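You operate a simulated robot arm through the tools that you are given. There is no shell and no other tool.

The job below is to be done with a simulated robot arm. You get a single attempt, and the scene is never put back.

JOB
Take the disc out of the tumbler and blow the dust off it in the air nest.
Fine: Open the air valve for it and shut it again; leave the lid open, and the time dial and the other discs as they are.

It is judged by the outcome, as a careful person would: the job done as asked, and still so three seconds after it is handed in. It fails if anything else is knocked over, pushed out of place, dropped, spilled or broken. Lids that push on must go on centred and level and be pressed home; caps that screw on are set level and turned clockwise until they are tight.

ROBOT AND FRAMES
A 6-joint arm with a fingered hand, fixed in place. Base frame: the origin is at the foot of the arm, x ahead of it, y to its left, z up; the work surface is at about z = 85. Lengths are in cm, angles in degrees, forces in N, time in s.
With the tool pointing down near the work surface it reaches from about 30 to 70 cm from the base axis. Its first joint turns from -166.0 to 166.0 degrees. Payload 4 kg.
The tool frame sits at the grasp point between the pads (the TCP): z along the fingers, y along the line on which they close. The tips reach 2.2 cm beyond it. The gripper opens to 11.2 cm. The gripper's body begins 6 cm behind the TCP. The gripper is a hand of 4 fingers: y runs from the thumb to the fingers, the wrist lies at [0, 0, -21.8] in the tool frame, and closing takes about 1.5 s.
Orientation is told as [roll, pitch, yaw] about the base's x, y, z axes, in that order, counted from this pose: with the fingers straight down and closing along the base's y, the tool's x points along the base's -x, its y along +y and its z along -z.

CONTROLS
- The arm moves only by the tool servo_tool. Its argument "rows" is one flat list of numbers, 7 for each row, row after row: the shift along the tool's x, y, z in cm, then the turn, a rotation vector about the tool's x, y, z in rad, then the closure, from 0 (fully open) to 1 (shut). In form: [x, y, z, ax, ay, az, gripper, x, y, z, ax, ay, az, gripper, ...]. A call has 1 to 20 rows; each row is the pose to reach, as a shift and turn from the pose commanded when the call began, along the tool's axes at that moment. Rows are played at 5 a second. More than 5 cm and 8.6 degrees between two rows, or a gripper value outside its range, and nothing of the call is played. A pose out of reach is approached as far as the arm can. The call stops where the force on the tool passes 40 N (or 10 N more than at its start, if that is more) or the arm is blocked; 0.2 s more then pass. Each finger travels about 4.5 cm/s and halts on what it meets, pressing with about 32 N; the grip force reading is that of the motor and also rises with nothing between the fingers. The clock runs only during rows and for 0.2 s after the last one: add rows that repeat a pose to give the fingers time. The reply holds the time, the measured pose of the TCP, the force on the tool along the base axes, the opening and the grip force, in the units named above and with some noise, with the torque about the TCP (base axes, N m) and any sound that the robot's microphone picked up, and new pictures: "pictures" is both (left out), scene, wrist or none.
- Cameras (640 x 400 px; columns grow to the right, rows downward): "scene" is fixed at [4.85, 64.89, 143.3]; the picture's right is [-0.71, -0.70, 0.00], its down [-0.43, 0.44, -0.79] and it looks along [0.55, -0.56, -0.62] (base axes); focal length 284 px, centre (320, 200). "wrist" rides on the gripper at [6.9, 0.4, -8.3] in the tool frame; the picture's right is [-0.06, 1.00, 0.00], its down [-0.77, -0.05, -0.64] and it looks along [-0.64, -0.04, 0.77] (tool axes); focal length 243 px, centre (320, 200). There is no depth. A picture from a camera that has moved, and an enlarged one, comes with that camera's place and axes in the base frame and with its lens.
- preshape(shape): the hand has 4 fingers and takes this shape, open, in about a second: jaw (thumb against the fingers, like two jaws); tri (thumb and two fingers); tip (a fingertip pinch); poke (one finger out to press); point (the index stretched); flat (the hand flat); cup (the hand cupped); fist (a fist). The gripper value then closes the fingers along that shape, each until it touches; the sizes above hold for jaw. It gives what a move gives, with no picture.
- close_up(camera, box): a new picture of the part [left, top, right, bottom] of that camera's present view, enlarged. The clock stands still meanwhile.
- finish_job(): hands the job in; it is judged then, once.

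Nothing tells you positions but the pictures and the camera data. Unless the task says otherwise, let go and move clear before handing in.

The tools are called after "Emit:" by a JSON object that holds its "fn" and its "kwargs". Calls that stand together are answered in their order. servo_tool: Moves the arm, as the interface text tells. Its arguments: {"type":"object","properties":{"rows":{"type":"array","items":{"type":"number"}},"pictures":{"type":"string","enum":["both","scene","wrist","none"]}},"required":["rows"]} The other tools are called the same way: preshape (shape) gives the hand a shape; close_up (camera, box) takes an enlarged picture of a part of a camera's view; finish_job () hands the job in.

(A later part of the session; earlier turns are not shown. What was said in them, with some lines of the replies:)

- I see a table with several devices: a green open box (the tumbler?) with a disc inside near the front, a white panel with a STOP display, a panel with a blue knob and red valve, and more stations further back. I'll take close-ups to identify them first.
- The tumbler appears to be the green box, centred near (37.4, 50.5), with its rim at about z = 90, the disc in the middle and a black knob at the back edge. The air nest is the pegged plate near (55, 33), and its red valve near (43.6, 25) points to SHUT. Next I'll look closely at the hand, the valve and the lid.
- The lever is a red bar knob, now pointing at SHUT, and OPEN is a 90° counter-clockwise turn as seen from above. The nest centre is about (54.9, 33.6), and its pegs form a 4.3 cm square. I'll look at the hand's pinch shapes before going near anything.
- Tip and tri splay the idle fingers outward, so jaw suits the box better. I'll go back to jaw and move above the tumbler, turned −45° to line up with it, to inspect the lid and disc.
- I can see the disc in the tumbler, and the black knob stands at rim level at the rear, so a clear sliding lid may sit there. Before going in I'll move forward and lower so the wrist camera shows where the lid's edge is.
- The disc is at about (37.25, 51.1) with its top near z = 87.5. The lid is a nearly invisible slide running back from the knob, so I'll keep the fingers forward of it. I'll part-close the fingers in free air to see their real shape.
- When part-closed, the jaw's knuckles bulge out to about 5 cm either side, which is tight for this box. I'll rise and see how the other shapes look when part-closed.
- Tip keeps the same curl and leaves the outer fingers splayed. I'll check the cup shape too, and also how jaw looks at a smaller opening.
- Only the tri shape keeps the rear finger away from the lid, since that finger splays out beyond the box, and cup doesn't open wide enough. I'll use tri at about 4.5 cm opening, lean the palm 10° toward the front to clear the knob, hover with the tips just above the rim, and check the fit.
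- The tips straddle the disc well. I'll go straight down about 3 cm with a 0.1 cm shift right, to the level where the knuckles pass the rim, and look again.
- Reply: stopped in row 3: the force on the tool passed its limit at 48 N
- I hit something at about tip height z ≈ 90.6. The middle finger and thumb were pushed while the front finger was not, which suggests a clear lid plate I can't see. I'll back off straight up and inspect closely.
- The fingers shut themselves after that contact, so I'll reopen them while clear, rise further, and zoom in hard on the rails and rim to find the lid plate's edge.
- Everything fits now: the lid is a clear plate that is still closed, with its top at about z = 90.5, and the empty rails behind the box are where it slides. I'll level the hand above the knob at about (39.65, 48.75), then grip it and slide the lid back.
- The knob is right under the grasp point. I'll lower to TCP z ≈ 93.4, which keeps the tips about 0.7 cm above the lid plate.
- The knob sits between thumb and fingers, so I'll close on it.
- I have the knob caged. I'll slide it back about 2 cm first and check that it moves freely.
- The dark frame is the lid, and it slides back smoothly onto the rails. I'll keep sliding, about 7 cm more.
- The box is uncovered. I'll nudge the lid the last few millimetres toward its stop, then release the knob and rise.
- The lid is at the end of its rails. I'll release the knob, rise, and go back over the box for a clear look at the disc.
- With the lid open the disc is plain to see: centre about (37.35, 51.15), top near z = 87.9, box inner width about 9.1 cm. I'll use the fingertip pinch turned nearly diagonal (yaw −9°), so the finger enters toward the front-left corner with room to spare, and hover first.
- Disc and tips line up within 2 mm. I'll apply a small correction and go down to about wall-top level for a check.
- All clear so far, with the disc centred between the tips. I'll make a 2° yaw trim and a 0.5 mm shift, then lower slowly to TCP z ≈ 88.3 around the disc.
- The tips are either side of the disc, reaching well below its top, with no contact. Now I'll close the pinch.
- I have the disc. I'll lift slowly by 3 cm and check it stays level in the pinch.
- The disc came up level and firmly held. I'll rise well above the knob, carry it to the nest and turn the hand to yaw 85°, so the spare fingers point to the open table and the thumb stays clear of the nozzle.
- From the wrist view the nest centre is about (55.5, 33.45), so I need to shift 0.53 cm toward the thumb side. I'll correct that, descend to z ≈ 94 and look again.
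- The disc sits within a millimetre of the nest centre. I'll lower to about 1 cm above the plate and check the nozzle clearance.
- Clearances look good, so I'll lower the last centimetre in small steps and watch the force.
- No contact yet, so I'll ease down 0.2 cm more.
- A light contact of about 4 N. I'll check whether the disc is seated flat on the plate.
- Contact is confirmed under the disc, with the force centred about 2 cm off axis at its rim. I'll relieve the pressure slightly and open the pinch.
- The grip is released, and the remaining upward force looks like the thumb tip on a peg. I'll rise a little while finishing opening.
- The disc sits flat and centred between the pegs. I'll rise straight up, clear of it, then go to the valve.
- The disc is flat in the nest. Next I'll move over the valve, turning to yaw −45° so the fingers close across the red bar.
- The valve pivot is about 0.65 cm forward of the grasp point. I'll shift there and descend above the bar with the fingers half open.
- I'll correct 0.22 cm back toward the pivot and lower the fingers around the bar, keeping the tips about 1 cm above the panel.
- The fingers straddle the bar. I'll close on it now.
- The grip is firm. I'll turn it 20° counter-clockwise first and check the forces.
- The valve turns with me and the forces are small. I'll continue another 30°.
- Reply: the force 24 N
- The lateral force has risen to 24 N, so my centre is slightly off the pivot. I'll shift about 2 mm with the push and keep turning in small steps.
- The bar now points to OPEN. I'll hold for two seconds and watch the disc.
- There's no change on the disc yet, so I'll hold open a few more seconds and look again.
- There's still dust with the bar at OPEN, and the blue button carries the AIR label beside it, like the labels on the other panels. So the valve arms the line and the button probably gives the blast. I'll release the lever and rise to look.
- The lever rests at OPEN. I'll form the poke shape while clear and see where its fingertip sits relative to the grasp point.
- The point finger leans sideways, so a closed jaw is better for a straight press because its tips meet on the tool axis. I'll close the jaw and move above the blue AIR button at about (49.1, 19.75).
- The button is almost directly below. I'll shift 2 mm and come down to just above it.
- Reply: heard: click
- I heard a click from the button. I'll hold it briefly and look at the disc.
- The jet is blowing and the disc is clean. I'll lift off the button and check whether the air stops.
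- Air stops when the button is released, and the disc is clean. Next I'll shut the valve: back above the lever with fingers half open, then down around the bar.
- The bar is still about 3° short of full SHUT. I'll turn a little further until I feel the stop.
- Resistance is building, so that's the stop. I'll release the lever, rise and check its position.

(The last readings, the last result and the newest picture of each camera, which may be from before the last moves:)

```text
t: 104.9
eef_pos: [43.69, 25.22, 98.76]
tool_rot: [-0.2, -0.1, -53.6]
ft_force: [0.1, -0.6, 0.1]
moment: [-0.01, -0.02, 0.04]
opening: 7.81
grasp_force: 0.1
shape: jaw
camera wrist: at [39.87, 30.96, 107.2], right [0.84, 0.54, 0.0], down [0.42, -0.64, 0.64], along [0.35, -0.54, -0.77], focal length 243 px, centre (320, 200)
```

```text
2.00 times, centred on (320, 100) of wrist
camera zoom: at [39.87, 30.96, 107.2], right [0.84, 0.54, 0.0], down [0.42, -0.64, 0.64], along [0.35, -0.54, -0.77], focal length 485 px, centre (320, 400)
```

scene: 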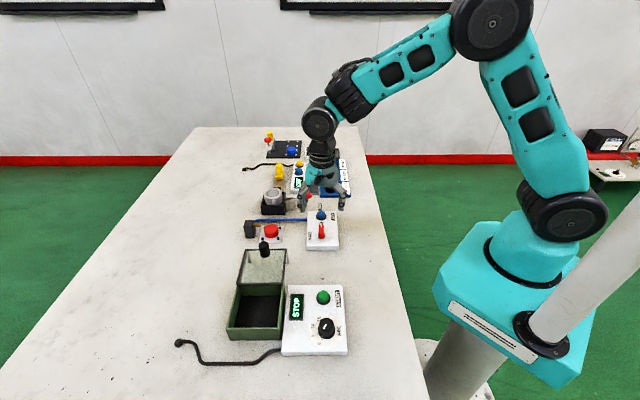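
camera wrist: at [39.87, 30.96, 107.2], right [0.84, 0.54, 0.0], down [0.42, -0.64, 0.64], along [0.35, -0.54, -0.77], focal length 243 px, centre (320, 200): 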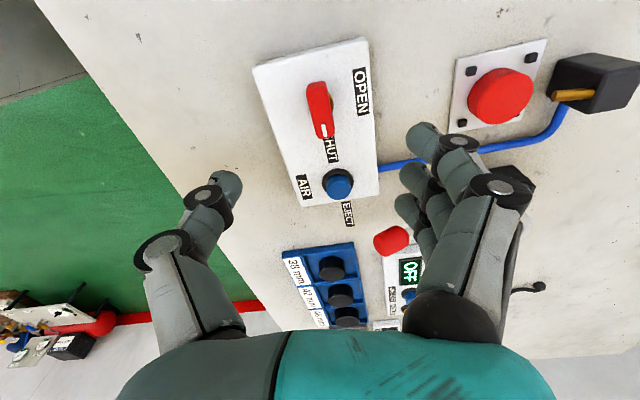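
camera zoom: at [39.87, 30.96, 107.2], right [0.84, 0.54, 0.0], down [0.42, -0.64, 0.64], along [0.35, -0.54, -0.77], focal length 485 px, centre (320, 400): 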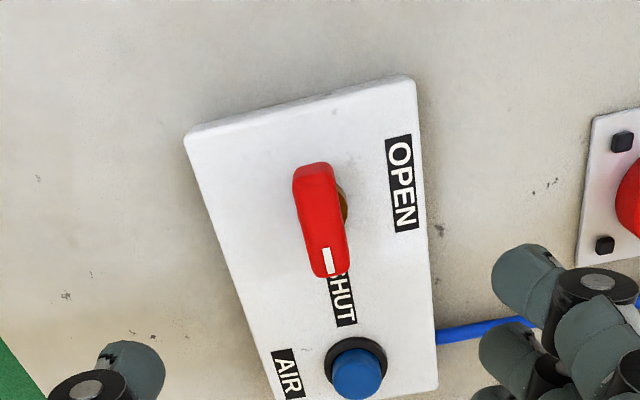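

The lever is back at SHUT, exactly as it first looked, and the disc is clean. I'll rise clear and do a final check of everything.

Emit:
{"fn": "servo_tool", "kwargs": {"rows": [0, 0, -3, 0, 0, 0, 0.2, 0, 0, -7, 0, 0, 0, 0, 0, 0, -11, 0, 0, 0, 0, 0, 0, -14, 0, 0, 0, 0, 0, 0, -14, 0, 0, 0, 0], "pictures": "both"}}

Emit:
{"fn": "close_up", "kwargs": {"camera": "scene", "box": [220, 190, 350, 270]}}

Emit:
{"fn": "close_up", "kwargs": {"camera": "scene", "box": [220, 240, 360, 360]}}

Emit:
{"fn": "close_up", "kwargs": {"camera": "scene", "box": [230, 120, 370, 210]}}

```text
t: 106.1
eef_pos: [43.65, 25.14, 112.88]
tool_rot: [-0.1, 0.0, -53.5]
ft_force: [0.4, 0.3, -0.1]
moment: [0.01, -0.01, 0.01]
opening: 11.19
grasp_force: 0.1
shape: jaw
camera wrist: at [39.86, 30.94, 121.23], right [0.84, 0.54, 0.0], down [0.42, -0.64, 0.64], along [0.35, -0.54, -0.77], focal length 243 px, centre (320, 200)
```

scene: 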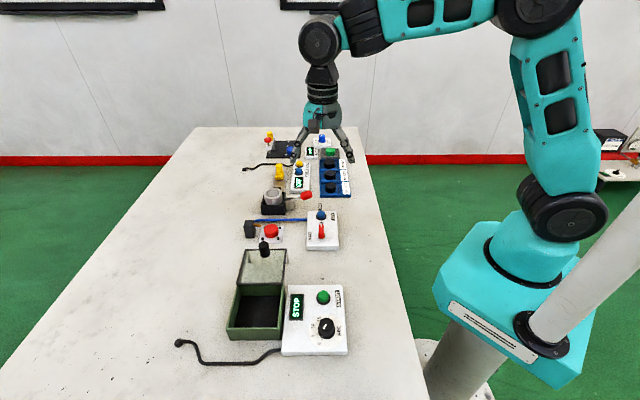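
wrist: 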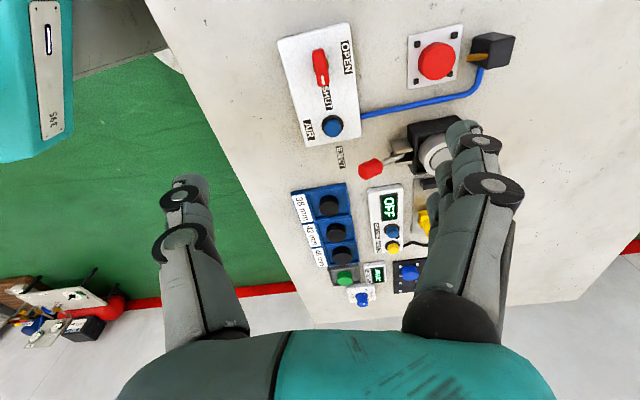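

```text
4.92 times, centred on (285, 230) of scene
camera zoom: at [4.85, 64.89, 143.3], right [-0.71, -0.7, 0.0], down [-0.43, 0.44, -0.79], along [0.55, -0.56, -0.62], focal length 1396 px, centre (492, 52)
```

zoom: 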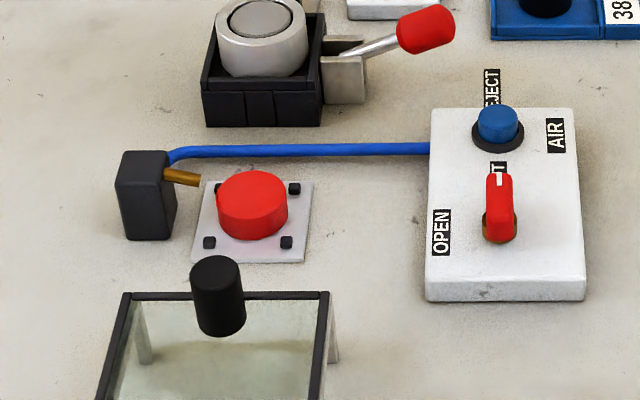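

```text
3.33 times, centred on (290, 300) of scene
camera zoom: at [4.85, 64.89, 143.3], right [-0.71, -0.7, 0.0], down [-0.43, 0.44, -0.79], along [0.55, -0.56, -0.62], focal length 945 px, centre (420, -133)
```

zoom: 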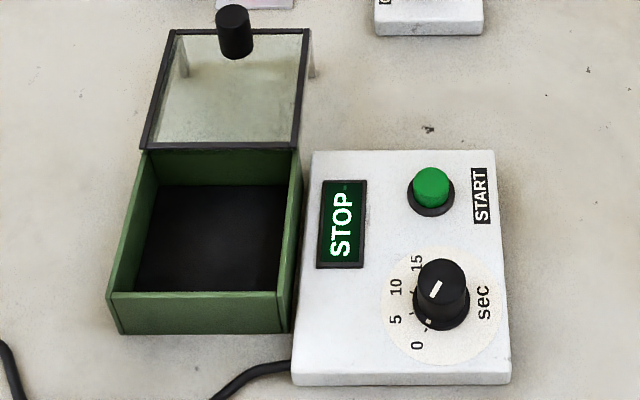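

```text
4.44 times, centred on (300, 165) of scene
camera zoom: at [4.85, 64.89, 143.3], right [-0.71, -0.7, 0.0], down [-0.43, 0.44, -0.79], along [0.55, -0.56, -0.62], focal length 1260 px, centre (409, 356)
```

zoom: 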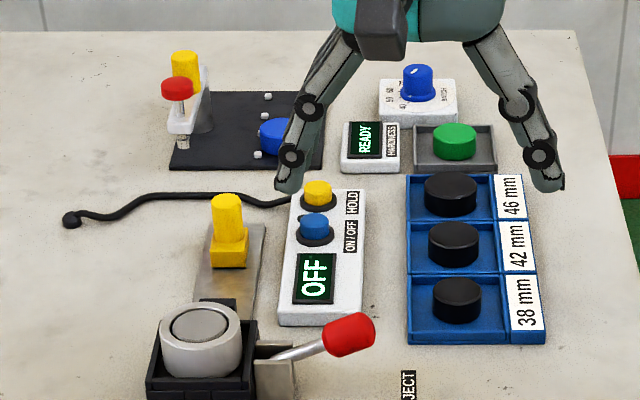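

Final check: the disc is clean and flat in the air nest, the lever points to SHUT and the tumbler lid is open. The time dial, the other discs and the other stations are unchanged, and the hand is empty and clear, so I'm handing in.

Emit:
{"fn": "finish_job", "kwargs": {}}

```text
The job is handed in.
```

The disc is out of the tumbler, blown clean, and sitting flat between the pegs of the air nest. I've handed the job in.

- **Tumbler lid:** it was shut at the start, so I slid it back along its rails. It is still open.
- **Air:** opening the valve alone did nothing for about five seconds. With the valve open I pressed the blue AIR button, and the jet cleared the dust. I then turned the lever back to SHUT, in the same position it started in.
- **Left alone:** the time dial, the other discs and the other stations look the same as at the start.

Before I realised the lid was shut, my fingers pressed down on its clear plate with about 48 N before the arm stopped. I saw no damage afterwards and the lid slid freely.
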